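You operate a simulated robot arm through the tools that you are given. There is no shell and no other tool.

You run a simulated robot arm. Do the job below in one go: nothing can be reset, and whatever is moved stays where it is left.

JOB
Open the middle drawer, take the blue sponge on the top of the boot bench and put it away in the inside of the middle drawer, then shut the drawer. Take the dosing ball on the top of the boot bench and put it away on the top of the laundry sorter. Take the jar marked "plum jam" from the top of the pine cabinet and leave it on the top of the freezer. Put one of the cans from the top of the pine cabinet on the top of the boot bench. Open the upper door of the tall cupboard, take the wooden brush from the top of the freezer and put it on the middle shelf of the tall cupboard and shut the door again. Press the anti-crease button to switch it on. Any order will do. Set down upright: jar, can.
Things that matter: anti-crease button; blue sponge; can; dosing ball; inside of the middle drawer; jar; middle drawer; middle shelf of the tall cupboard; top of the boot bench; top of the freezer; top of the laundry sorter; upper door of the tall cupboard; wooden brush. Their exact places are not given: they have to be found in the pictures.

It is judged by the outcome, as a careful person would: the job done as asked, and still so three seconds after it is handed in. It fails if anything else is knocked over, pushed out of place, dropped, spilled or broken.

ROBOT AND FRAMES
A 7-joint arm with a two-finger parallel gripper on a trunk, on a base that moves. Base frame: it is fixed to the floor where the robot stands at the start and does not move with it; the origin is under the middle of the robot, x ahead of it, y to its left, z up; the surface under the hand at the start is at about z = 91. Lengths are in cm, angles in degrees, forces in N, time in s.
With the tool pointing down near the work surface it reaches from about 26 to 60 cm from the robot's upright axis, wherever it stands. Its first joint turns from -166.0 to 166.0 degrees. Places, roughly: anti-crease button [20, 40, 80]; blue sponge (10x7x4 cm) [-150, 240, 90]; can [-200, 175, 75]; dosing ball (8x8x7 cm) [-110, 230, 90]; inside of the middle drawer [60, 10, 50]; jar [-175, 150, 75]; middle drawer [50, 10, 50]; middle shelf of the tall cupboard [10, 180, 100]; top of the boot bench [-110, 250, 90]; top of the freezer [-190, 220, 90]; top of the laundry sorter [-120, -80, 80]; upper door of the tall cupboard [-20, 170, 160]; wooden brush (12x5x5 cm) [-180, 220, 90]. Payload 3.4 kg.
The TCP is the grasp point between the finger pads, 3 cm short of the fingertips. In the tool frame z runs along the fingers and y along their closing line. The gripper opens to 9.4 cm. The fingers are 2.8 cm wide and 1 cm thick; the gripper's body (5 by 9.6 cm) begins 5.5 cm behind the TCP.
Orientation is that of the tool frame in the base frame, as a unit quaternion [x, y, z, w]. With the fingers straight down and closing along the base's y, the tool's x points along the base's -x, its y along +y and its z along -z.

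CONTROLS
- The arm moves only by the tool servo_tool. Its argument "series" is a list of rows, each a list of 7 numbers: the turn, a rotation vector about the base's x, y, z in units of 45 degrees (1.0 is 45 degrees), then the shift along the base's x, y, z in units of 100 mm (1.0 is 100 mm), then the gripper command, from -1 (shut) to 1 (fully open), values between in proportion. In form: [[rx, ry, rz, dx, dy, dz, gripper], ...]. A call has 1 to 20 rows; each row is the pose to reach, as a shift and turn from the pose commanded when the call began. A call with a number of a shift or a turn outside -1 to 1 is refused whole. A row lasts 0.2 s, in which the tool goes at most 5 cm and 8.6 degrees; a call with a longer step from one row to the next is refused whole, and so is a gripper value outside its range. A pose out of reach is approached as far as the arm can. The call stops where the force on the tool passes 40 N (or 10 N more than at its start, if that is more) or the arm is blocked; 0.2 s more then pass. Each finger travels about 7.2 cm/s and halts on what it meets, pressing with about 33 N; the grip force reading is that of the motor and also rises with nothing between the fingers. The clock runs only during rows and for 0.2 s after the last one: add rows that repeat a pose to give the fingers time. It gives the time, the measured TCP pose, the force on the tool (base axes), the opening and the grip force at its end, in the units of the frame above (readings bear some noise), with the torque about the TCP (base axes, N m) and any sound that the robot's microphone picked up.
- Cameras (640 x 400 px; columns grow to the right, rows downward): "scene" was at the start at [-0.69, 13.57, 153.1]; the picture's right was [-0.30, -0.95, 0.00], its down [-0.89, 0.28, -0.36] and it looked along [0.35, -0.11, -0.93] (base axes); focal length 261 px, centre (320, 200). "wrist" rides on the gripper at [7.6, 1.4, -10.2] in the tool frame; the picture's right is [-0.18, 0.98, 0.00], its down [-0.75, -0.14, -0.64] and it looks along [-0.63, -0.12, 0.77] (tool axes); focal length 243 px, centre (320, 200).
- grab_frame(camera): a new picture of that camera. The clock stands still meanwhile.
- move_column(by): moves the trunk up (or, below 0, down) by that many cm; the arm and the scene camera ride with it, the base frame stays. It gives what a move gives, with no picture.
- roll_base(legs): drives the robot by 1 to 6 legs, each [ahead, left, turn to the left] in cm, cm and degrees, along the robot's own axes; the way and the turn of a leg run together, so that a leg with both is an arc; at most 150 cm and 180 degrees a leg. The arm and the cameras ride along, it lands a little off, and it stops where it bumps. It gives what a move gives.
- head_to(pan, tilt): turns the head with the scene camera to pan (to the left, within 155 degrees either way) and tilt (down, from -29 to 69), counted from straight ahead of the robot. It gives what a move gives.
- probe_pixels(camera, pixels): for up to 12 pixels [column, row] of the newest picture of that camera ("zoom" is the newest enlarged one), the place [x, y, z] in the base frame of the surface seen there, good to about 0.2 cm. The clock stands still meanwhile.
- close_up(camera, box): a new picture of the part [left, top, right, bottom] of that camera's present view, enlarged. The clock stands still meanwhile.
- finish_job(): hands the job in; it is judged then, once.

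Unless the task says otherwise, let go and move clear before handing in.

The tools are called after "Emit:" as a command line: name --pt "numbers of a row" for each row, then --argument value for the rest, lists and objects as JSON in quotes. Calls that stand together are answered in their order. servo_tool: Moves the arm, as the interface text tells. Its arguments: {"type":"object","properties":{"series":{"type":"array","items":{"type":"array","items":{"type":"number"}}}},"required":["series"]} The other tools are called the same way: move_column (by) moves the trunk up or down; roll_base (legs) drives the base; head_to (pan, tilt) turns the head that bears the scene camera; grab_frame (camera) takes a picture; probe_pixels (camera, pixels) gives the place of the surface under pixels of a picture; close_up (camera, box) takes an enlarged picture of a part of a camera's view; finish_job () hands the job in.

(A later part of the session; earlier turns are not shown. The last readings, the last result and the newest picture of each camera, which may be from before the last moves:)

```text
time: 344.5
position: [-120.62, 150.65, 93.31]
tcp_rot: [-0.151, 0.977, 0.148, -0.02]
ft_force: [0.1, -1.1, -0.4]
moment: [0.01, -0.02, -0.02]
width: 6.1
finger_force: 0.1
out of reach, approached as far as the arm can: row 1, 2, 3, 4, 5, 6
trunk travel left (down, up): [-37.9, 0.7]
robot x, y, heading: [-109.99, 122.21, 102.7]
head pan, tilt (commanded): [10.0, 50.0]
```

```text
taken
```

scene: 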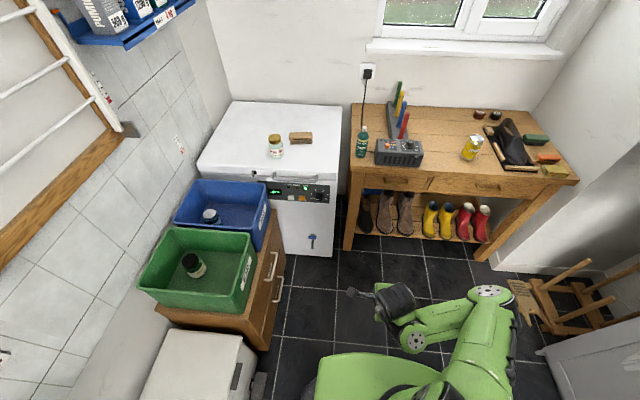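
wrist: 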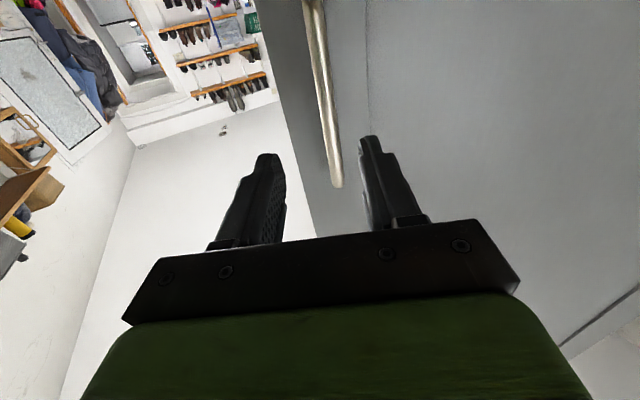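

Still limited. I'll pitch up to horizontal again, where motion is free, and recover from there more carefully.

Emit:
servo_tool --pt "0.16 0.036 0 -0.03 0.1 0.05 0.3" --pt "0.33 0.072 0 -0.06 0.25 0.1 0.3" --pt "0.49 0.108 0 -0.1 0.4 0.2 0.3" --pt "0.65 0.144 0 -0.15 0.6 0.3 0.3" --pt "0.81 0.18 0 -0.2 0.8 0.4 0.3" --pt "0.97 0.216 0 -0.25 1 0.5 0.3" --pt "0.97 0.216 0 -0.25 1 0.5 0.3"

Emit:
servo_tool --pt "0.12 0.03 0 -0.03 0.2 0.1 0.3" --pt "0.24 0.054 0 -0.06 0.4 0.2 0.3" --pt "0.36 0.08 0 -0.1 0.6 0.3 0.3" --pt "0.48 0.107 0 -0.15 0.8 0.4 0.3" --pt "0.6 0.134 0 -0.2 1 0.5 0.3" --pt "0.6 0.134 0 -0.2 1 0.5 0.3"

Emit:
grab_frame --camera "scene"

```text
time: 346.1
position: [-123.29, 160.24, 98.33]
tcp_rot: [-0.135, 0.848, 0.511, -0.043]
ft_force: [0.0, 0.6, 0.3]
moment: [-0.01, 0.01, 0.0]
width: 6.11
finger_force: 0.1
out of reach, approached as far as the arm can: row 2
trunk travel left (down, up): [-37.9, 0.7]
robot x, y, heading: [-109.79, 122.17, 102.5]
head pan, tilt (commanded): [10.0, 50.0]
```

```text
time: 347.5
position: [-125.28, 170.67, 103.02]
tcp_rot: [-0.114, 0.702, 0.7, -0.055]
ft_force: [-0.5, 0.1, 0.6]
moment: [0.03, 0.03, 0.01]
width: 6.1
finger_force: 0.1
trunk travel left (down, up): [-37.9, 0.7]
robot x, y, heading: [-110.12, 122.56, 102.6]
head pan, tilt (commanded): [10.0, 50.0]
```

```text
taken
```

scene: 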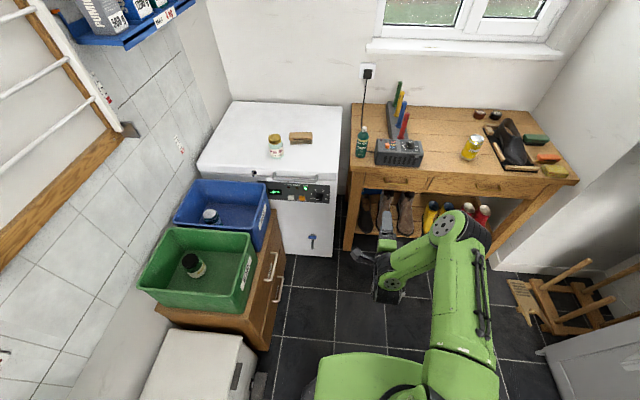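

The tool is horizontal and aligned with the heading, elbow up on the right. The path that worked at the drawer began further out (67 cm ahead, z 97), so I'll go there first.

Emit:
servo_tool --pt "0 0 0 -0.1 0.2 -0.08 0.3" --pt "0 0 0 -0.2 0.4 -0.16 0.3" --pt "0 0 0 -0.3 0.6 -0.24 0.3" --pt "0 0 0 -0.42 0.75 -0.32 0.3" --pt "0 0 0 -0.42 0.75 -0.32 0.3"

Emit:
servo_tool --pt "0 0 0 -0.1 0.2 -0.08 0.3" --pt "0 0 0 -0.2 0.4 -0.16 0.3" --pt "0 0 0 -0.3 0.6 -0.24 0.3" --pt "0 0 0 -0.42 0.75 -0.32 0.3" --pt "0 0 0 -0.42 0.75 -0.32 0.3"

Emit:
servo_tool --pt "-0.16 -0.036 0 0.02 -0.11 0.03 0.3" --pt "-0.33 -0.072 0 0.05 -0.22 0.06 0.3" --pt "-0.49 -0.108 0 0.07 -0.33 0.1 0.3" --pt "-0.65 -0.144 0 0.1 -0.43 0.14 0.3" --pt "-0.81 -0.18 0 0.12 -0.54 0.18 0.3" --pt "-0.97 -0.216 0 0.14 -0.64 0.22 0.3"

Emit:
servo_tool --pt "-0.16 -0.036 0 0.02 -0.1 0.03 0.3" --pt "-0.33 -0.072 0 0.04 -0.2 0.06 0.3" --pt "-0.49 -0.108 0 0.07 -0.3 0.1 0.3" --pt "-0.65 -0.144 0 0.09 -0.39 0.14 0.3" --pt "-0.81 -0.18 0 0.11 -0.49 0.18 0.3" --pt "-0.97 -0.216 0 0.13 -0.58 0.22 0.3" --pt "-0.97 -0.216 0 0.13 -0.58 0.22 0.3"

```text
time: 348.7
position: [-129.55, 177.99, 99.93]
tcp_rot: [-0.115, 0.703, 0.7, -0.055]
ft_force: [-0.6, 0.3, 0.0]
moment: [0.01, -0.02, -0.02]
width: 6.12
finger_force: 0.1
trunk travel left (down, up): [-37.9, 0.7]
robot x, y, heading: [-110.23, 122.17, 102.6]
head pan, tilt (commanded): [10.0, 50.0]
```

```text
time: 349.9
position: [-133.39, 185.63, 96.86]
tcp_rot: [-0.115, 0.703, 0.7, -0.055]
ft_force: [0.5, 0.1, 0.7]
moment: [-0.04, 0.02, 0.02]
width: 6.12
finger_force: 0.1
trunk travel left (down, up): [-37.9, 0.7]
robot x, y, heading: [-109.66, 122.19, 102.5]
head pan, tilt (commanded): [10.0, 50.0]
```

```text
time: 351.3
position: [-132.1, 179.32, 98.86]
tcp_rot: [-0.144, 0.915, 0.376, -0.035]
ft_force: [0.1, -0.4, 0.4]
moment: [0.03, 0.01, 0.0]
width: 6.13
finger_force: 0.0
trunk travel left (down, up): [-37.9, 0.7]
robot x, y, heading: [-110.03, 121.99, 102.6]
head pan, tilt (commanded): [10.0, 50.0]
```

```text
time: 352.9
position: [-130.77, 173.56, 101.17]
tcp_rot: [-0.15, 0.989, -0.003, -0.01]
ft_force: [-0.5, 0.1, -0.3]
moment: [0.01, 0.01, -0.01]
width: 6.11
finger_force: 0.2
trunk travel left (down, up): [-37.9, 0.7]
robot x, y, heading: [-110.0, 122.49, 102.9]
head pan, tilt (commanded): [10.0, 50.0]
```

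The tool is vertical again with the arm in its good posture. I'll raise it a little and drive to where the brush on the freezer is within reach.

Emit:
servo_tool --pt "0 0 0 0 0 0.25 1" --pt "0 0 0 0 0 0.5 1" --pt "0 0 0 0 0 0.7 1" --pt "0 0 0 0 0 0.7 1"

Emit:
roll_base --legs '[[59, 15.8, 0]]'

Emit:
roll_base --legs '[[0, 0, 21]]'

Emit:
grab_frame --camera "wrist"

Emit:
grab_frame --camera "scene"

```text
time: 353.9
position: [-130.97, 173.5, 107.99]
tcp_rot: [-0.152, 0.988, -0.003, -0.011]
ft_force: [1.1, -1.2, -0.1]
moment: [0.01, 0.01, 0.01]
width: 9.41
finger_force: 0.1
trunk travel left (down, up): [-37.9, 0.7]
robot x, y, heading: [-110.08, 122.32, 102.6]
head pan, tilt (commanded): [10.0, 50.0]
```

```text
time: 357.3
position: [-161.34, 227.07, 107.81]
tcp_rot: [-0.163, 0.987, -0.002, -0.011]
ft_force: [0.2, -0.7, -0.6]
moment: [0.01, -0.03, 0.02]
width: 9.4
finger_force: 0.1
trunk travel left (down, up): [-37.9, 0.7]
robot x, y, heading: [-139.5, 176.61, 103.9]
head pan, tilt (commanded): [10.0, 50.0]
```

```text
time: 358.9
position: [-177.68, 215.9, 107.97]
tcp_rot: [-0.338, 0.941, -0.005, -0.009]
ft_force: [-0.3, -0.3, -0.2]
moment: [0.04, 0.0, 0.01]
width: 9.37
finger_force: 0.0
trunk travel left (down, up): [-37.9, 0.7]
robot x, y, heading: [-139.27, 176.55, 124.7]
head pan, tilt (commanded): [10.0, 50.0]
```

```text
taken
```

wrist: 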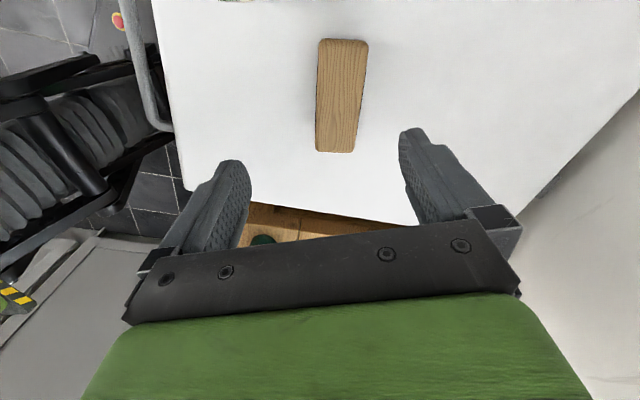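

```text
taken
```

scene: 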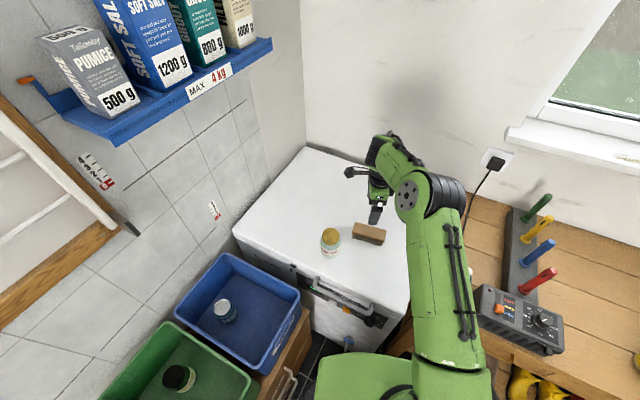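

The brush shows at (341,95) in the wrist view, nearly aligned with the hand. I'll probe its corners and the jar's position.

Emit:
probe_pixels --camera "wrist" --pixels '[[341, 95], [343, 44], [335, 147], [320, 95], [362, 95], [322, 45], [365, 48], [319, 148], [352, 150], [372, 95], [310, 95]]'

Emit:
close_up --camera "scene" --box '[290, 160, 450, 270]'

```text
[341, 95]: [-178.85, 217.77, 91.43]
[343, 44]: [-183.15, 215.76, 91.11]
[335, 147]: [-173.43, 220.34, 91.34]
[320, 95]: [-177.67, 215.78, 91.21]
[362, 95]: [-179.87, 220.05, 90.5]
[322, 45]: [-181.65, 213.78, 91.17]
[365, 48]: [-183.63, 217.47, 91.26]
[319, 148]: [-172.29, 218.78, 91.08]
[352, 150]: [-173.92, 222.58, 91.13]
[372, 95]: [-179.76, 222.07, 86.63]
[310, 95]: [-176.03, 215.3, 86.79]
```

```text
3.64 times, centred on (370, 215) of scene
```

zoom: 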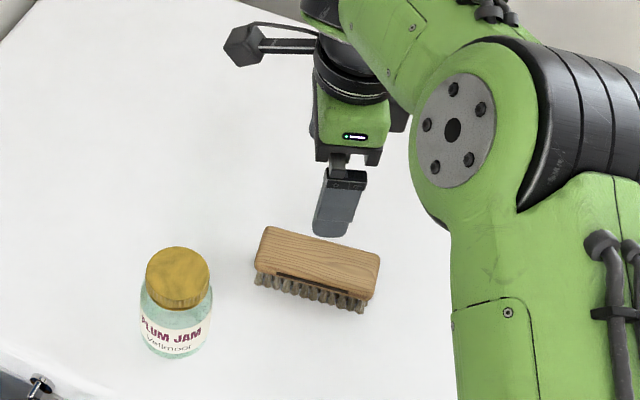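

The brush's centre is (-177.9,218.15) with its long side at about 28°, top at z 91.2. I'll turn the hand 11° to match and move over it.

Emit:
servo_tool --pt "0 0 -0.12 -0.01 0.11 0 0.6" --pt "0 0 -0.245 -0.02 0.225 -0.2 0.6" --pt "0 0 -0.245 -0.02 0.225 -0.45 0.6" --pt "0 0 -0.245 -0.02 0.225 -0.7 0.6" --pt "0 0 -0.245 -0.02 0.225 -0.95 0.6" --pt "0 0 -0.245 -0.02 0.225 -0.95 0.6"

Emit:
grab_frame --camera "wrist"

Emit:
close_up --camera "scene" --box '[290, 160, 450, 270]'

```text
time: 360.2
position: [-177.74, 218.23, 98.36]
tcp_rot: [-0.246, 0.969, -0.004, -0.011]
ft_force: [0.1, -1.2, 0.8]
moment: [0.0, -0.01, 0.0]
width: 7.52
finger_force: 0.0
trunk travel left (down, up): [-37.9, 0.7]
robot x, y, heading: [-139.4, 176.51, 124.5]
head pan, tilt (commanded): [10.0, 50.0]
```

```text
taken
```

wrist: 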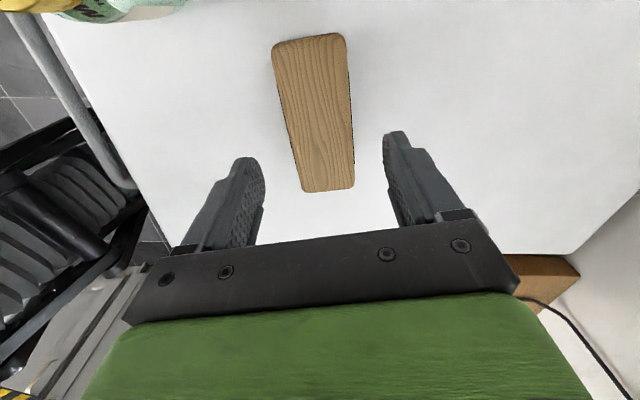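

```text
3.64 times, centred on (370, 215) of scene
```

zoom: 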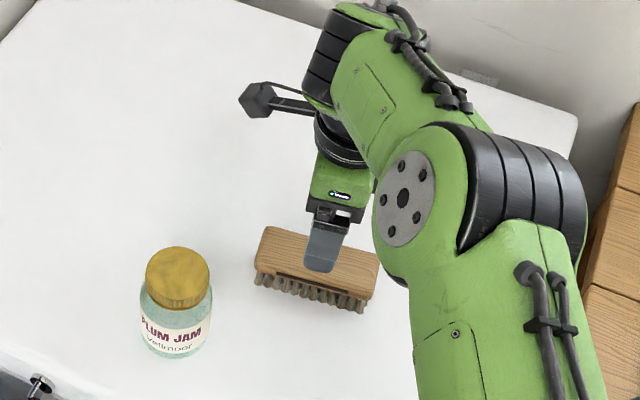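

The brush lies between the fingers, aligned. I'll descend to its wooden body and close.

Emit:
servo_tool --pt "0 0 0 0 0 -0.25 0.6" --pt "0 0 0 0 0 -0.5 0.6" --pt "0 0 0 0 0 -0.7 0.6" --pt "0 0 0 0 0 -0.83 0.6" --pt "0 0 0 0 0 -0.83 0.6"

Emit:
grab_frame --camera "wrist"

```text
time: 361.4
position: [-177.98, 218.15, 90.17]
tcp_rot: [-0.246, 0.969, -0.003, -0.01]
ft_force: [-0.3, -0.1, 0.0]
moment: [0.02, 0.01, 0.0]
width: 7.55
finger_force: 0.2
trunk travel left (down, up): [-37.9, 0.7]
robot x, y, heading: [-139.06, 176.4, 124.8]
head pan, tilt (commanded): [10.0, 50.0]
```

```text
taken
```

wrist: 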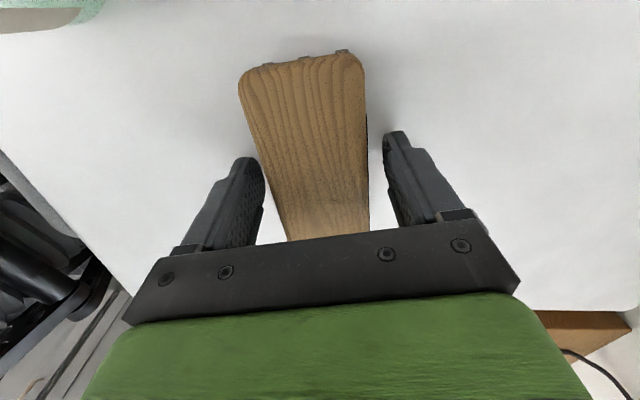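

Emit:
servo_tool --pt "0 0 0 0 0 0 0.2" --pt "0 0 0 0 0 0 -0.2" --pt "0 0 0 0 0 0 -1" --pt "0 0 0 0 0 0 -1" --pt "0 0 0 0 0 0 -1" --pt "0 0 0 0 0 0 -1"

Emit:
servo_tool --pt "0 0 0 0 0 0.1 -1" --pt "0 0 0 0 0 0.3 -1" --pt "0 0 0 0 0 0.55 -1" --pt "0 0 0 0 0 0.8 -1" --pt "0 0 0 0 0 1 -1" --pt "0 0 0 0 0 1 -1"

Emit:
grab_frame --camera "wrist"

```text
time: 362.9
position: [-177.8, 218.08, 90.09]
tcp_rot: [-0.247, 0.969, -0.003, -0.01]
ft_force: [-0.2, -0.5, 0.2]
moment: [0.03, -0.02, 0.0]
width: 5.42
finger_force: 32.7
trunk travel left (down, up): [-37.9, 0.7]
robot x, y, heading: [-139.04, 176.5, 124.9]
head pan, tilt (commanded): [10.0, 50.0]
```

```text
time: 364.2
position: [-177.88, 218.37, 100.16]
tcp_rot: [-0.246, 0.969, -0.005, -0.009]
ft_force: [0.0, 0.0, -1.3]
moment: [-0.03, -0.01, -0.02]
width: 5.4
finger_force: 32.8
trunk travel left (down, up): [-37.9, 0.7]
robot x, y, heading: [-138.99, 176.29, 124.8]
head pan, tilt (commanded): [10.0, 50.0]
```

```text
taken
```

wrist: 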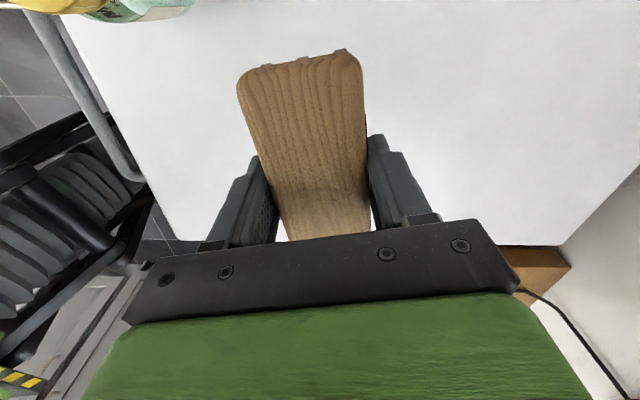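

The brush is held at 5.4 cm. I'll raise it above the jar's height, retreat well away from the open door, and turn to face the cupboard.

Emit:
servo_tool --pt "0 0 0 0 0 0.25 -1" --pt "0 0 0 0 0 0.5 -1" --pt "0 0 0 0 0 0.7 -1" --pt "0 0 0 0 0 0.7 -1"

Emit:
roll_base --legs '[[-84, 26, 0]]'

Emit:
roll_base --legs '[[0, 0, -103.5]]'

Emit:
head_to --pan 25 --tilt 15

Emit:
grab_frame --camera "scene"

```text
time: 365.2
position: [-178.11, 218.29, 107.0]
tcp_rot: [-0.246, 0.969, -0.003, -0.01]
ft_force: [-0.1, -0.3, -1.2]
moment: [-0.01, 0.01, -0.01]
width: 5.42
finger_force: 32.9
trunk travel left (down, up): [-37.9, 0.7]
robot x, y, heading: [-139.31, 176.26, 124.6]
head pan, tilt (commanded): [10.0, 50.0]
```

```text
time: 370.0
position: [-150.27, 133.1, 107.22]
tcp_rot: [-0.236, 0.972, -0.004, -0.01]
ft_force: [0.4, -0.3, -1.2]
moment: [0.02, -0.02, 0.04]
width: 5.38
finger_force: 32.8
trunk travel left (down, up): [-37.9, 0.7]
robot x, y, heading: [-112.17, 90.64, 123.7]
head pan, tilt (commanded): [10.0, 50.0]
```

```text
time: 374.8
position: [-60.88, 115.43, 107.02]
tcp_rot: [0.635, 0.773, 0.007, -0.009]
ft_force: [-0.2, 0.4, -1.0]
moment: [0.03, 0.01, -0.02]
width: 5.41
finger_force: 32.7
trunk travel left (down, up): [-37.9, 0.7]
robot x, y, heading: [-112.31, 90.55, 17.1]
head pan, tilt (commanded): [10.0, 50.0]
```

```text
time: 375.8
position: [-60.95, 115.56, 107.04]
tcp_rot: [0.634, 0.773, 0.006, -0.009]
ft_force: [-0.3, -0.4, -1.3]
moment: [-0.02, 0.01, 0.01]
width: 5.37
finger_force: 33.0
trunk travel left (down, up): [-37.9, 0.7]
robot x, y, heading: [-112.06, 90.8, 17.4]
head pan, tilt (commanded): [25.0, 15.0]
```

```text
taken
```

scene: 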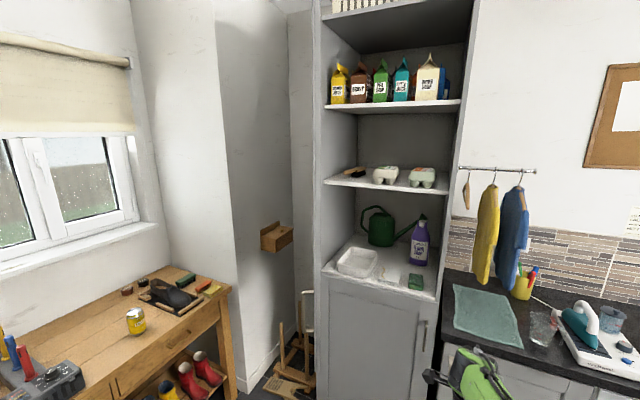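

From here the door is seen edge-on at (315,250) and the shelves are clear to view. I'll zoom in and measure the second board's underside and front edge.

Emit:
close_up --camera "scene" --box '[310, 160, 470, 310]'

Emit:
close_up --camera "scene" --box '[330, 165, 454, 200]'

```text
2.67 times, centred on (390, 235) of scene
```

zoom: 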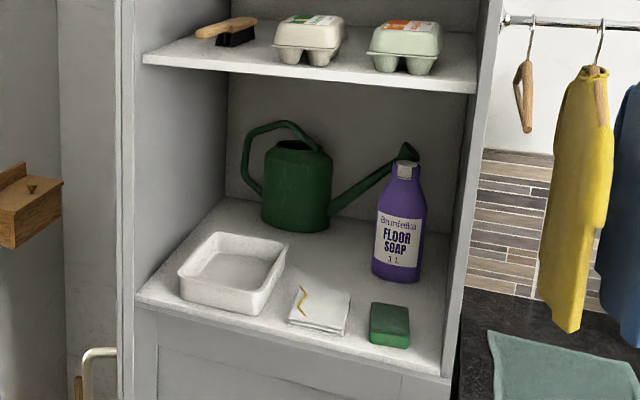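

```text
5.16 times, centred on (392, 182) of scene
```

zoom: 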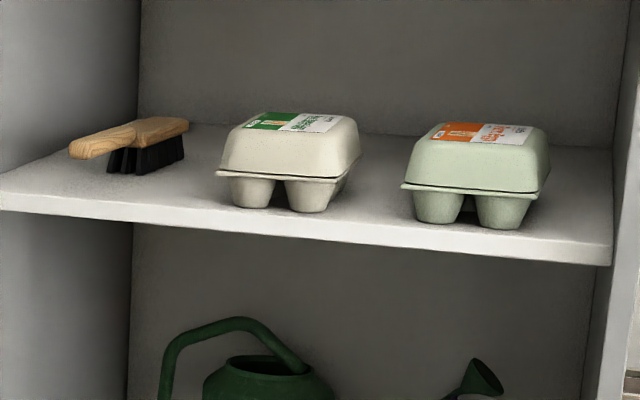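

Emit:
probe_pixels --camera "zoom" --pixels '[[300, 236], [300, 227], [300, 218], [100, 215], [100, 205], [500, 255], [500, 240], [300, 242], [560, 262], [605, 255], [600, 100], [470, 375]]'

Emit:
probe_pixels --camera "scene" --pixels '[[470, 200], [466, 180], [490, 185], [488, 260], [515, 190], [465, 168], [535, 170], [418, 225], [425, 215], [318, 250], [306, 295], [434, 300]]'

```text
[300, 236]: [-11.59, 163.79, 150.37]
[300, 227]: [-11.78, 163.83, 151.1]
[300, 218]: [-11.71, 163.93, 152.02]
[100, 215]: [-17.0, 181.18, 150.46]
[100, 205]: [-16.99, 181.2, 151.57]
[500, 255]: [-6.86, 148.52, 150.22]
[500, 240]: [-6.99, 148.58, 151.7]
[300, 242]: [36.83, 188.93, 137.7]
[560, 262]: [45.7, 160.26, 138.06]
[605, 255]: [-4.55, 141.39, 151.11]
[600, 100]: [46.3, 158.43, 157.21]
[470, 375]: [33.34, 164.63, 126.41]
```

```text
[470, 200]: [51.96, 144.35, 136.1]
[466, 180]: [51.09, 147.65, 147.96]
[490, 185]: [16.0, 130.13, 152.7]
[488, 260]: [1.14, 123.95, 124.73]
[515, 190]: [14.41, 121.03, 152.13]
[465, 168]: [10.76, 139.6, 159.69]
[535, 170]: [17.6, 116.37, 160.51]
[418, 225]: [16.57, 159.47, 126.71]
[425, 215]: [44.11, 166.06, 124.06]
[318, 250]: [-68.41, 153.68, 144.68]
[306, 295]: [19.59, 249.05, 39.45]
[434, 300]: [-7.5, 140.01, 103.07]
```

The second board's underside is at z 150.1 with its front edge set back at s 37, and the soap bottle tops out near z 131. I'll turn the brush to point front-to-back here in free space.

Emit:
servo_tool --pt "0 0 -0.17 0 0 0 -1" --pt "0 0 -0.34 0 0 0 -1" --pt "0 0 -0.51 0 0 0 -1" --pt "0 0 -0.68 0 0 0 -1" --pt "0 0 -0.85 0 0 0 -1" --pt "0 0 -1 0 0 0 -1"

Emit:
servo_tool --pt "0 0 -0.17 0 0 0 -1" --pt "0 0 -0.34 0 0 0 -1" --pt "0 0 -0.51 0 0 0 -1" --pt "0 0 -0.68 0 0 0 -1" --pt "0 0 -0.85 0 0 0 -1" --pt "0 0 -0.87 0 0 0 -1" --pt "0 0 -0.87 0 0 0 -1"

Emit:
grab_frame --camera "wrist"

Emit:
head_to --pan 0 --tilt 40

Emit:
grab_frame --camera "scene"

```text
time: 377.2
position: [-60.9, 115.39, 107.15]
tcp_rot: [0.882, 0.47, 0.009, -0.006]
ft_force: [-0.7, -0.2, -0.7]
moment: [-0.01, 0.02, -0.03]
width: 5.39
finger_force: 32.9
trunk travel left (down, up): [-37.9, 0.7]
robot x, y, heading: [-112.45, 90.91, 17.4]
head pan, tilt (commanded): [25.0, 15.0]
```

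```text
time: 378.8
position: [-60.88, 115.61, 107.24]
tcp_rot: [0.989, 0.148, 0.01, -0.002]
ft_force: [0.7, 0.0, -1.5]
moment: [-0.02, 0.0, 0.0]
width: 5.36
finger_force: 32.8
trunk travel left (down, up): [-37.9, 0.7]
robot x, y, heading: [-112.15, 90.76, 17.8]
head pan, tilt (commanded): [25.0, 15.0]
```

```text
taken
```

wrist: 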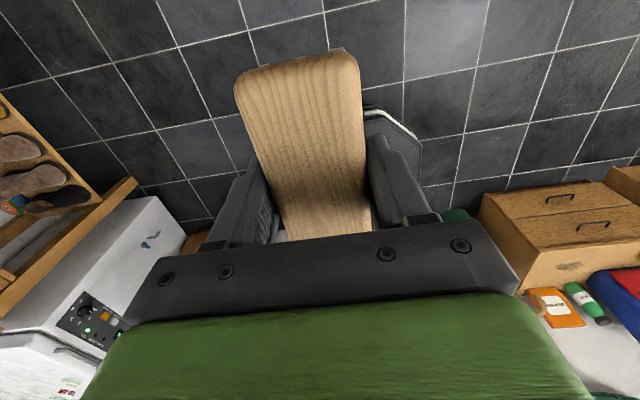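

```text
time: 379.7
position: [-60.92, 115.39, 107.12]
tcp_rot: [0.989, 0.149, 0.01, -0.002]
ft_force: [0.5, -0.1, -1.5]
moment: [0.02, 0.0, -0.03]
width: 5.38
finger_force: 32.6
trunk travel left (down, up): [-37.9, 0.7]
robot x, y, heading: [-112.13, 90.67, 17.5]
head pan, tilt (commanded): [0.0, 40.0]
```

```text
taken
```

scene: 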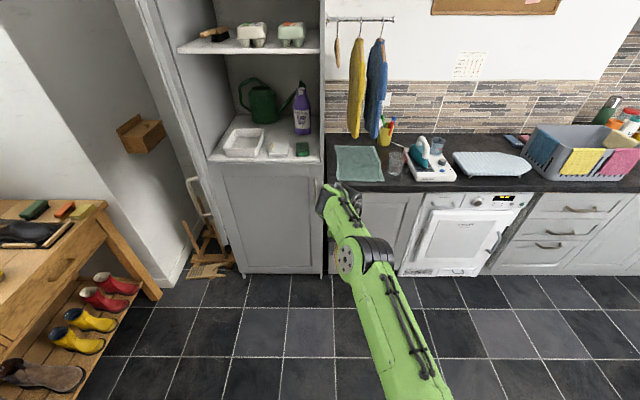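

The brush now points front-to-back. Before entering I'll measure where my elbow and forearm are relative to the hand.

Emit:
probe_pixels --camera "scene" --pixels '[[345, 262], [390, 250], [370, 245], [345, 215], [335, 200], [325, 210], [360, 215], [400, 300], [350, 280], [355, 235]]'

Emit:
close_up --camera "scene" --box '[280, 160, 440, 300]'

```text
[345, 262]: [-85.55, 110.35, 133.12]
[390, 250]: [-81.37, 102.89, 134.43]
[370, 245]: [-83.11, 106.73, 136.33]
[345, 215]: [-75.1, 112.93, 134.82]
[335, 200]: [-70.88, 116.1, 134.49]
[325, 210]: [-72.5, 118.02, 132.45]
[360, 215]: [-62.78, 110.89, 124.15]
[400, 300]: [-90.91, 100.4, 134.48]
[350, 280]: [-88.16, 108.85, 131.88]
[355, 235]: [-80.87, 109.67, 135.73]
```

```text
2.86 times, centred on (360, 230) of scene
```

zoom: 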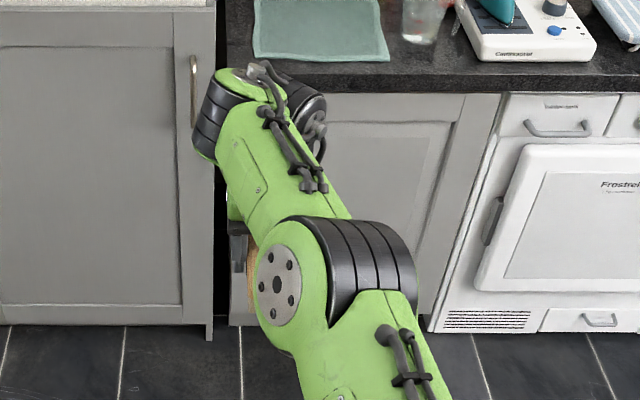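

My elbow and forearm top out at z 136 with the hand at 107, so there's about 10 cm to spare under the second board. I'll raise to z 112, align, and drive the first part of the way in.

Emit:
servo_tool --pt "0 0 0 0 0 0.25 -1" --pt "0 0 0 0 0 0.49 -1" --pt "0 0 0 0 0 0.49 -1"

Emit:
roll_base --legs '[[0, 0, 3.7], [49.4, 12, 0]]'

Emit:
head_to --pan 5 --tilt 32

Emit:
grab_frame --camera "scene"

Emit:
grab_frame --camera "wrist"

```text
time: 380.5
position: [-61.02, 115.52, 111.86]
tcp_rot: [0.989, 0.149, 0.01, -0.003]
ft_force: [-0.1, 0.3, -1.1]
moment: [-0.04, -0.02, 0.01]
width: 5.38
finger_force: 32.9
trunk travel left (down, up): [-37.9, 0.7]
robot x, y, heading: [-112.15, 90.68, 17.7]
head pan, tilt (commanded): [0.0, 40.0]
```

```text
time: 383.9
position: [-22.02, 148.01, 111.91]
tcp_rot: [0.983, 0.184, 0.01, -0.003]
ft_force: [-0.2, 0.4, -0.8]
moment: [-0.03, 0.0, 0.02]
width: 5.36
finger_force: 32.7
trunk travel left (down, up): [-37.9, 0.7]
robot x, y, heading: [-71.25, 119.35, 21.4]
head pan, tilt (commanded): [0.0, 40.0]
```

```text
time: 384.6
position: [-22.13, 147.93, 111.99]
tcp_rot: [0.983, 0.185, 0.01, -0.003]
ft_force: [-0.5, -0.1, -1.1]
moment: [-0.02, -0.01, 0.01]
width: 5.39
finger_force: 32.7
trunk travel left (down, up): [-37.9, 0.7]
robot x, y, heading: [-71.22, 119.3, 21.9]
head pan, tilt (commanded): [5.0, 32.0]
```

```text
taken
```

scene: 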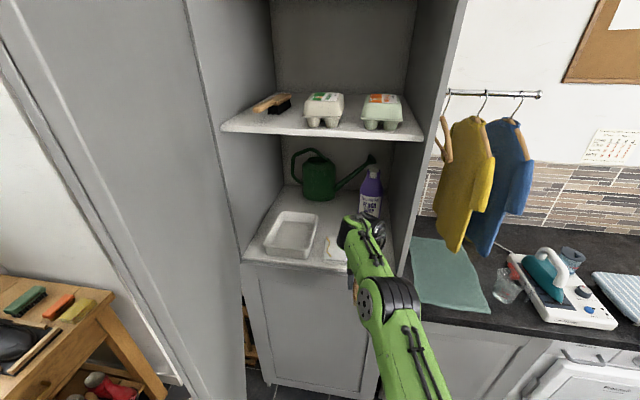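

```text
taken
```

wrist: 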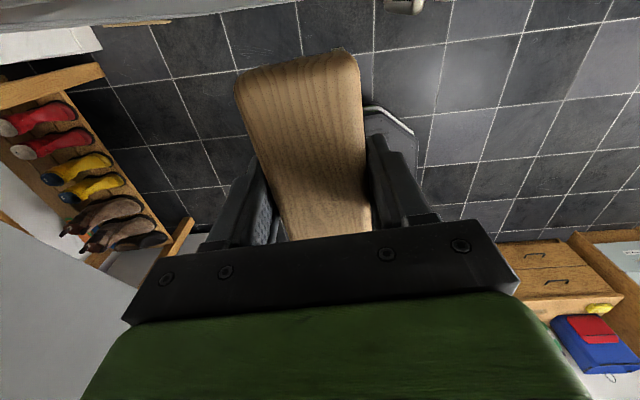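

The hand is just in front of the opening, heading between the bottle and the tray. I'll drive most of the remaining way and check.

Emit:
roll_base --legs '[[22, 5.5, 0]]'

Emit:
grab_frame --camera "scene"

Emit:
grab_frame --camera "wrist"

```text
time: 386.3
position: [-4.16, 161.29, 111.91]
tcp_rot: [0.982, 0.187, 0.009, -0.003]
ft_force: [0.7, -0.1, -1.4]
moment: [0.0, 0.02, -0.01]
width: 5.39
finger_force: 32.6
trunk travel left (down, up): [-37.9, 0.7]
robot x, y, heading: [-53.67, 132.45, 21.7]
head pan, tilt (commanded): [5.0, 32.0]
```

```text
taken
```

scene: 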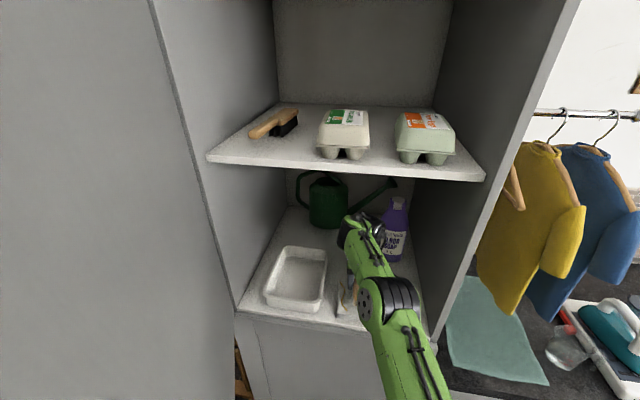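

```text
taken
```

wrist: 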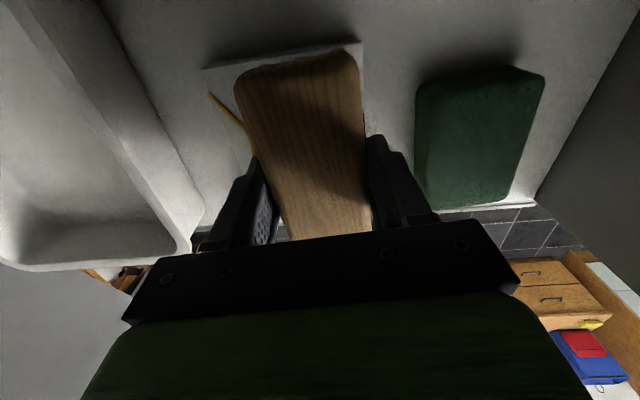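

The brush is above the cloth at s 44, with tray left and sponge right both clear. I'll go 8 cm further in with the base and look again.

Emit:
roll_base --legs '[[8, 1, 0]]'

Emit:
grab_frame --camera "wrist"

Emit:
grab_frame --camera "scene"

```text
time: 387.4
position: [3.31, 165.35, 111.78]
tcp_rot: [0.982, 0.187, 0.011, -0.003]
ft_force: [-0.5, 0.1, -1.6]
moment: [-0.03, 0.02, -0.01]
width: 5.38
finger_force: 33.0
trunk travel left (down, up): [-37.9, 0.7]
robot x, y, heading: [-46.3, 136.46, 21.8]
head pan, tilt (commanded): [5.0, 32.0]
```

```text
taken
```

wrist: 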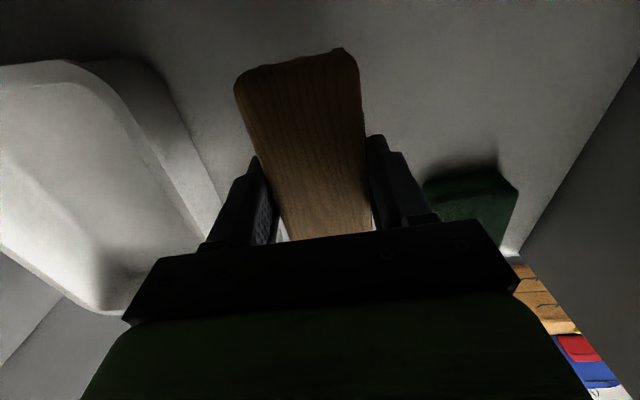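

```text
taken
```

scene: 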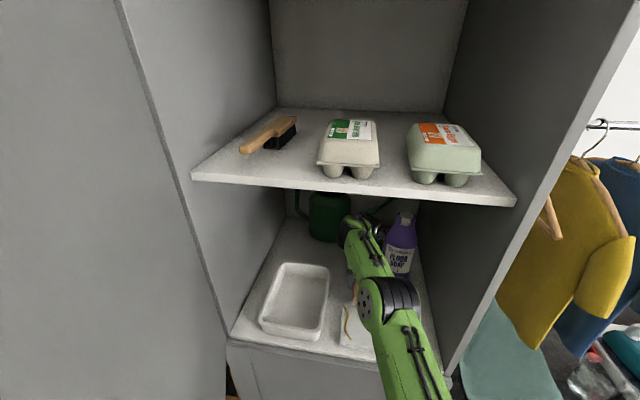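

The hand is at s 52, t 157, close to the bottle on its right. I'll shift slightly left and go 4 cm deeper with the arm.

Emit:
servo_tool --pt "0 0 0 -0.05 0.17 0 -1" --pt "0 0 0 0.08 0.21 0 -1" --pt "0 0 0 0.22 0.255 0 -1" --pt "0 0 0 0.353 0.298 0 -1" --pt "0 0 0 0.353 0.298 0 -1"

Emit:
grab_frame --camera "wrist"

Emit:
close_up --camera "scene" --box '[220, 180, 460, 350]'

```text
time: 388.6
position: [5.09, 167.89, 111.9]
tcp_rot: [0.982, 0.186, 0.01, -0.003]
ft_force: [0.6, -0.7, -0.6]
moment: [0.01, -0.03, 0.03]
width: 5.37
finger_force: 32.7
out of reach, approached as far as the arm can: row 4, 5
trunk travel left (down, up): [-37.9, 0.7]
robot x, y, heading: [-45.99, 136.68, 21.8]
head pan, tilt (commanded): [5.0, 32.0]
```

```text
taken
```

wrist: 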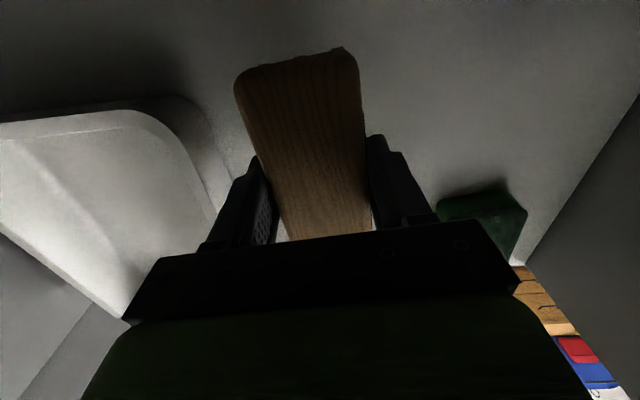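

```text
2.35 times, centred on (340, 265) of scene
```

zoom: 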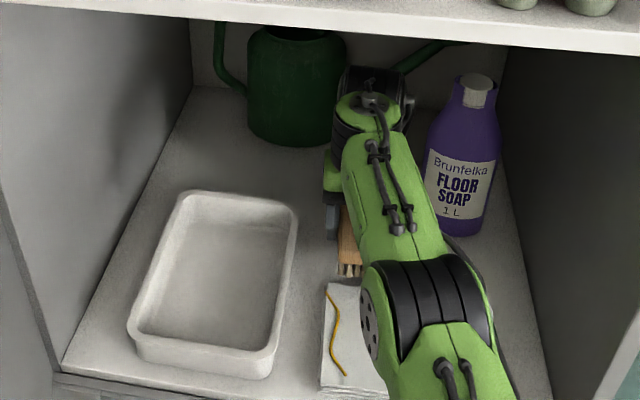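

The brush's rear end is right at the cloth's back edge and the arm is at full stretch. I'll move the base 3 cm further in, then check.

Emit:
roll_base --legs '[[3.2, -0.3, 0]]'

Emit:
close_up --camera "scene" --box '[240, 190, 440, 340]'

Emit:
probe_pixels --camera "zoom" --pixels '[[330, 300], [345, 300], [300, 310], [340, 280], [300, 260], [320, 230]]'

```text
time: 389.4
position: [8.03, 168.62, 112.11]
tcp_rot: [0.983, 0.186, 0.011, -0.003]
ft_force: [0.2, 0.3, -1.1]
moment: [-0.02, 0.03, 0.02]
width: 5.38
finger_force: 33.4
trunk travel left (down, up): [-37.9, 0.7]
robot x, y, heading: [-42.94, 137.53, 21.7]
head pan, tilt (commanded): [5.0, 32.0]
```

```text
2.67 times, centred on (340, 265) of scene
```

zoom: 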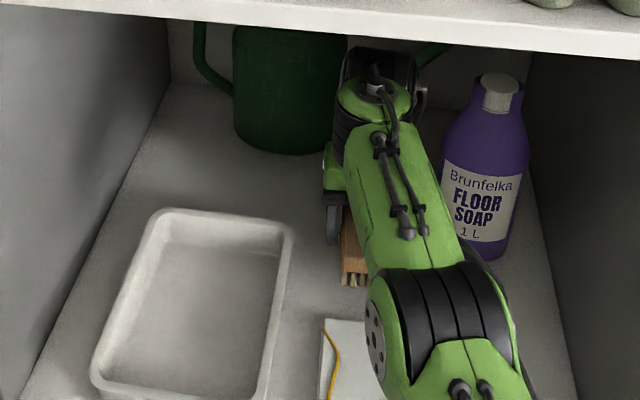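

```text
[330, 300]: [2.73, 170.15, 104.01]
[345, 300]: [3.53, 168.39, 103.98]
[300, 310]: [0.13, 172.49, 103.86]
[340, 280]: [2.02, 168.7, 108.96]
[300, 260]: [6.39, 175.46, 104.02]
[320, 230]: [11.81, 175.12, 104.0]
```

The brush now has about 2 cm of clear board behind the cloth. I'll lower it gently onto the shelf.

Emit:
servo_tool --pt "0 0 0 0 0 -0.15 -1" --pt "0 0 0 0 0 -0.28 -1" --pt "0 0 0 0 0 -0.38 -1" --pt "0 0 0 0 0 -0.42 -1" --pt "0 0 0 0 0 -0.44 -1"

```text
time: 390.6
position: [8.18, 168.5, 107.66]
tcp_rot: [0.982, 0.186, 0.01, -0.003]
ft_force: [0.5, 0.3, -1.8]
moment: [-0.03, 0.0, -0.01]
width: 5.38
finger_force: 33.0
trunk travel left (down, up): [-37.9, 0.7]
robot x, y, heading: [-43.36, 137.26, 22.1]
head pan, tilt (commanded): [5.0, 32.0]
```

Emit:
servo_tool --pt "0 0 0 0 0 -0.015 -1" --pt "0 0 0 0 0 -0.03 -1" --pt "0 0 0 0 0 -0.04 -1"

```text
time: 391.4
position: [8.19, 168.55, 107.56]
tcp_rot: [0.983, 0.185, 0.014, -0.005]
ft_force: [3.6, 1.6, 25.6]
moment: [-0.29, 0.5, -0.06]
width: 5.38
finger_force: 33.0
trunk travel left (down, up): [-37.9, 0.7]
robot x, y, heading: [-43.1, 137.7, 21.9]
head pan, tilt (commanded): [5.0, 32.0]
```

Contact at 25 N. I'll ease up slightly, open the fingers a little, and rise.

Emit:
servo_tool --pt "0 0 0 0 0 0.02 -1" --pt "0 0 0 0 0 0.02 0.3" --pt "0 0 0 0 0 0.02 0.55" --pt "0 0 0 0 0 0.02 0.55"

Emit:
grab_frame --camera "wrist"

Emit:
close_up --camera "scene" --box '[240, 190, 440, 340]'

```text
time: 392.4
position: [8.17, 168.57, 107.37]
tcp_rot: [0.983, 0.186, 0.01, -0.003]
ft_force: [0.2, 0.5, -0.2]
moment: [-0.01, 0.0, -0.02]
width: 7.28
finger_force: 0.1
trunk travel left (down, up): [-37.9, 0.7]
robot x, y, heading: [-43.12, 137.63, 22.0]
head pan, tilt (commanded): [5.0, 32.0]
```

```text
taken
```

wrist: 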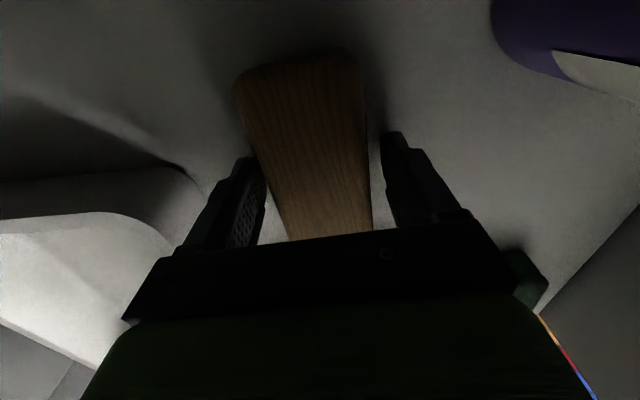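

```text
2.67 times, centred on (340, 265) of scene
```

zoom: 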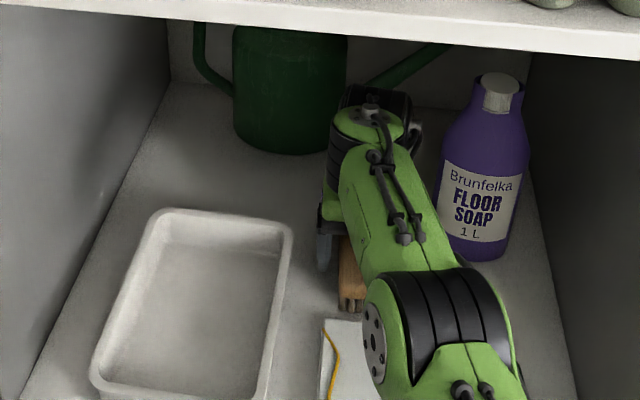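

The brush lies on the shelf and the fingers are free of it. I'll rise and back the base straight out.

Emit:
servo_tool --pt "0 0 0 0 0 0.1 0.55" --pt "0 0 0 0 0 0.25 0.55" --pt "0 0 0 0 0 0.4 0.55" --pt "0 0 0 0 0 0.58 0.55" --pt "0 0 0 0 0 0.58 0.55"

Emit:
roll_base --legs '[[-33, -7, 0]]'

Emit:
grab_frame --camera "scene"

```text
time: 393.6
position: [8.05, 168.62, 113.22]
tcp_rot: [0.982, 0.186, 0.011, -0.003]
ft_force: [0.2, -1.3, -0.6]
moment: [0.0, 0.0, 0.02]
width: 7.28
finger_force: 0.1
trunk travel left (down, up): [-37.9, 0.7]
robot x, y, heading: [-43.11, 137.34, 22.0]
head pan, tilt (commanded): [5.0, 32.0]
```

```text
time: 395.8
position: [-19.47, 149.85, 113.25]
tcp_rot: [0.982, 0.19, 0.011, -0.002]
ft_force: [0.5, 0.5, -1.1]
moment: [0.03, -0.02, 0.02]
width: 7.28
finger_force: 0.1
trunk travel left (down, up): [-37.9, 0.7]
robot x, y, heading: [-70.68, 118.47, 22.2]
head pan, tilt (commanded): [5.0, 32.0]
```

```text
taken
```

scene: 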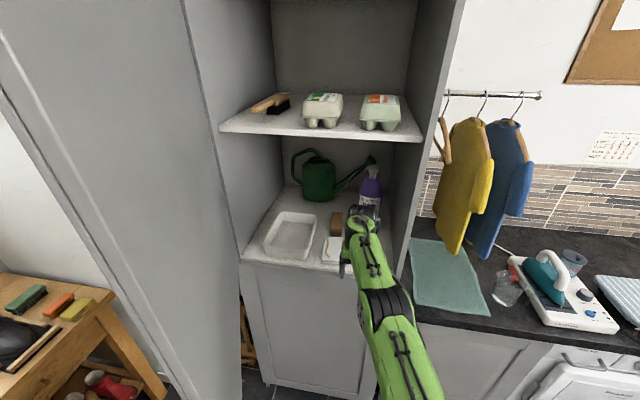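

The brush stays on the shelf at (337,222) with the bottle and tray undisturbed. I'll retreat further, then confirm with a zoom before going around to shut the door.

Emit:
roll_base --legs '[[-48, -9, 0]]'

Emit:
head_to --pan 18 --tilt 20

Emit:
close_up --camera "scene" --box '[300, 130, 460, 280]'

Emit:
grab_frame --camera "scene"

```text
time: 398.7
position: [-59.95, 124.01, 113.22]
tcp_rot: [0.981, 0.193, 0.011, -0.002]
ft_force: [-0.6, -0.7, 0.9]
moment: [-0.03, -0.02, -0.01]
width: 7.3
finger_force: 0.1
trunk travel left (down, up): [-37.9, 0.7]
robot x, y, heading: [-111.17, 91.79, 22.5]
head pan, tilt (commanded): [5.0, 32.0]
```

```text
time: 399.4
position: [-59.86, 124.05, 113.22]
tcp_rot: [0.981, 0.193, 0.012, -0.004]
ft_force: [0.1, -0.6, 0.0]
moment: [-0.01, 0.01, -0.01]
width: 7.31
finger_force: 0.1
trunk travel left (down, up): [-37.9, 0.7]
robot x, y, heading: [-110.76, 92.46, 22.5]
head pan, tilt (commanded): [18.0, 20.0]
```

```text
2.67 times, centred on (380, 205) of scene
```

zoom: 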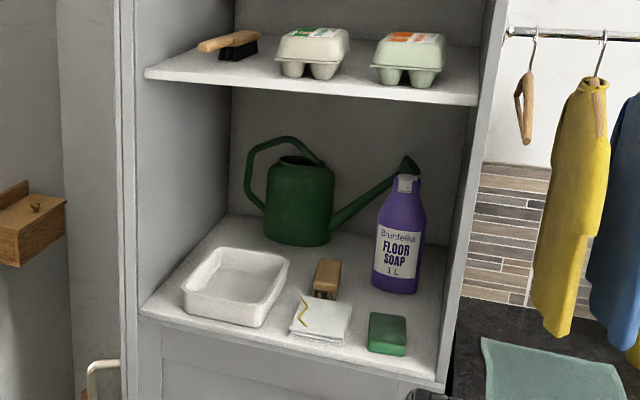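

```text
taken
```

scene: 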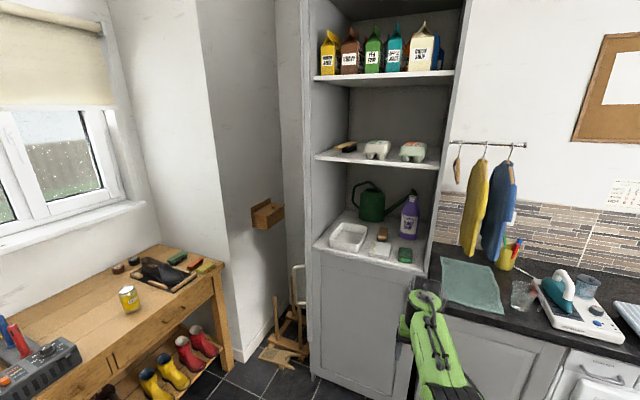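

The brush lies flat on the middle shelf behind the cloth, with everything else in place. I'll close the fingers and turn the hand so the camera will face away from the door when I push it shut.

Emit:
servo_tool --pt "0 0 0.17 0 0 0 -1" --pt "0 0 0.34 0 0 0 -1" --pt "0 0 0.51 0 0 0 -1" --pt "0 0 0.68 0 0 0 -1" --pt "0 0 0.85 0 0 0 -1" --pt "0 0 1 0 0 0 -1"

Emit:
servo_tool --pt "0 0 0.17 0 0 0 -1" --pt "0 0 0.34 0 0 0 -1" --pt "0 0 0.51 0 0 0 -1" --pt "0 0 0.68 0 0 0 -1" --pt "0 0 0.85 0 0 0 -1" --pt "0 0 1 0 0 0 -1"

Emit:
servo_tool --pt "0 0 0.17 0 0 0 -1" --pt "0 0 0.34 0 0 0 -1" --pt "0 0 0.51 0 0 0 -1" --pt "0 0 0.68 0 0 0 -1" --pt "0 0 0.85 0 0 0 -1" --pt "0 0 0.85 0 0 0 -1"

```text
time: 400.8
position: [-60.02, 124.06, 113.27]
tcp_rot: [0.832, 0.554, 0.009, -0.007]
ft_force: [0.3, 0.6, -0.2]
moment: [0.02, -0.01, 0.04]
width: 0.0
finger_force: 33.3
trunk travel left (down, up): [-37.9, 0.7]
robot x, y, heading: [-110.67, 92.71, 22.4]
head pan, tilt (commanded): [18.0, 20.0]
```

```text
time: 402.2
position: [-59.99, 123.97, 113.25]
tcp_rot: [0.557, 0.83, 0.005, -0.01]
ft_force: [-0.1, 0.4, 0.0]
moment: [-0.02, 0.0, -0.02]
width: 0.02
finger_force: 32.8
trunk travel left (down, up): [-37.9, 0.7]
robot x, y, heading: [-110.61, 92.02, 22.4]
head pan, tilt (commanded): [18.0, 20.0]
```

```text
time: 403.6
position: [-60.26, 123.81, 113.23]
tcp_rot: [0.254, 0.967, 0.002, -0.011]
ft_force: [0.0, -0.8, 0.8]
moment: [-0.01, 0.0, 0.03]
width: 0.02
finger_force: 33.4
out of reach, approached as far as the arm can: row 4, 5
trunk travel left (down, up): [-37.9, 0.7]
robot x, y, heading: [-110.56, 92.27, 22.4]
head pan, tilt (commanded): [18.0, 20.0]
```

The hand's camera now faces back-left. I'll go around to the outer side of the door by the way I used before: turn left, drive toward the bench, then turn right to face the door's outer face.

Emit:
roll_base --legs '[[0, 0, 85], [89, -12, 0]]'

Emit:
roll_base --legs '[[0, 0, -118]]'

Emit:
head_to --pan 20 --tilt 30

Emit:
grab_frame --camera "scene"

```text
time: 412.0
position: [-150.22, 235.41, 113.26]
tcp_rot: [-0.453, 0.892, -0.006, -0.009]
ft_force: [0.7, -0.3, -0.1]
moment: [0.02, 0.01, 0.0]
width: 0.0
finger_force: 33.2
trunk travel left (down, up): [-37.9, 0.7]
robot x, y, heading: [-124.57, 181.7, 105.9]
head pan, tilt (commanded): [18.0, 20.0]
```

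```text
time: 417.2
position: [-64.98, 180.74, 113.25]
tcp_rot: [0.52, 0.854, 0.004, -0.01]
ft_force: [-0.5, 0.3, 0.4]
moment: [0.03, 0.01, -0.04]
width: 0.0
finger_force: 33.1
trunk travel left (down, up): [-37.9, 0.7]
robot x, y, heading: [-124.33, 181.57, -10.4]
head pan, tilt (commanded): [18.0, 20.0]
```

```text
time: 418.0
position: [-64.89, 180.73, 113.25]
tcp_rot: [0.52, 0.854, 0.005, -0.01]
ft_force: [0.7, -0.3, 0.3]
moment: [0.03, 0.0, -0.01]
width: 0.0
finger_force: 32.9
trunk travel left (down, up): [-37.9, 0.7]
robot x, y, heading: [-124.08, 182.04, -10.7]
head pan, tilt (commanded): [20.0, 30.0]
```

```text
taken
```

scene: 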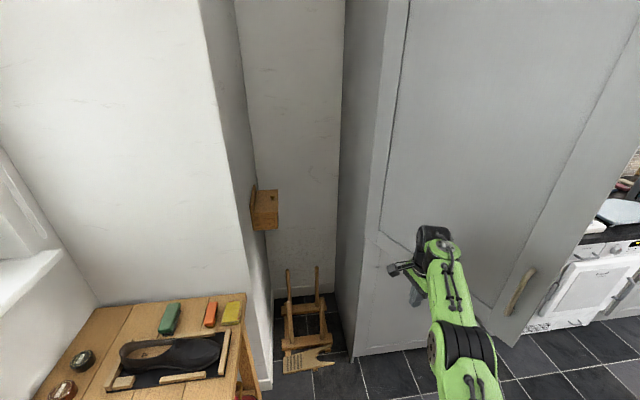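

The door's outer face is ahead to the right with the handle at (520,290). I'll probe the door to get its exact angle.

Emit:
probe_pixels --camera "scene" --pixels '[[520, 285], [500, 250], [450, 180], [560, 260], [545, 290], [400, 240], [430, 200], [480, 200], [600, 200], [500, 335]]'

```text
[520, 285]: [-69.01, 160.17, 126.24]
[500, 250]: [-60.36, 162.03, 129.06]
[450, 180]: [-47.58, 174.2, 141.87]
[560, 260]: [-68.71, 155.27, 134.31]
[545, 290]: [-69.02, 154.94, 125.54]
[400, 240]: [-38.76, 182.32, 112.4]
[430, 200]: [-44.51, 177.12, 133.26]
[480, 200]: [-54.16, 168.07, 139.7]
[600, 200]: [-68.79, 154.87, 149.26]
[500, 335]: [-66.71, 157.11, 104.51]
```

The door stands at about 66°, its face running from (-26,194) to (-69,155). I'll bring the closed hand against the outer panel, about 43 cm from the hinge and clear of the handle.

Emit:
roll_base --legs '[[5.5, -9.5, 0]]'

Emit:
grab_frame --camera "scene"

Emit:
grab_frame --camera "wrist"

```text
time: 419.1
position: [-61.21, 170.54, 113.15]
tcp_rot: [0.521, 0.853, 0.005, -0.01]
ft_force: [0.6, 0.2, -0.7]
moment: [0.04, 0.04, -0.04]
width: 0.0
finger_force: 33.1
trunk travel left (down, up): [-37.9, 0.7]
robot x, y, heading: [-120.85, 171.64, -10.8]
head pan, tilt (commanded): [20.0, 30.0]
```

```text
taken
```

scene: 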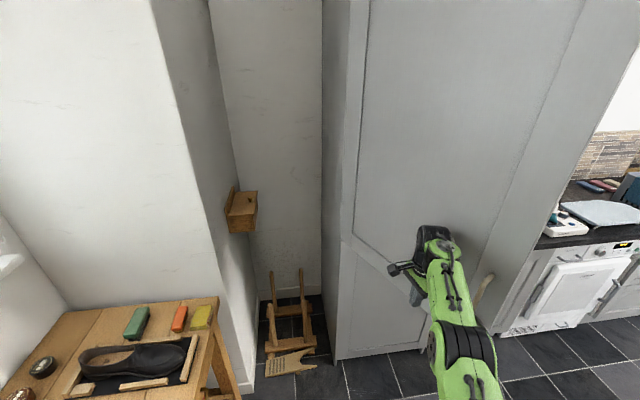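

```text
taken
```

wrist: 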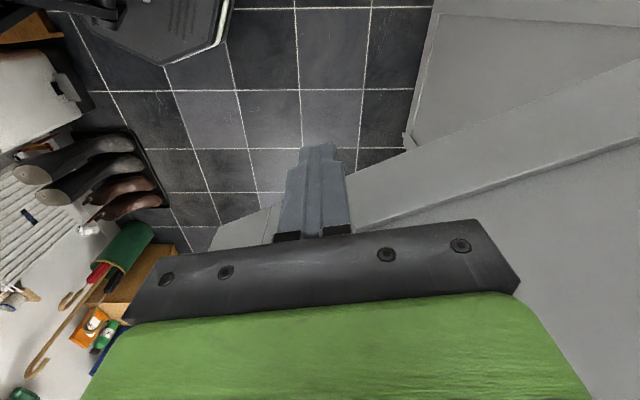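

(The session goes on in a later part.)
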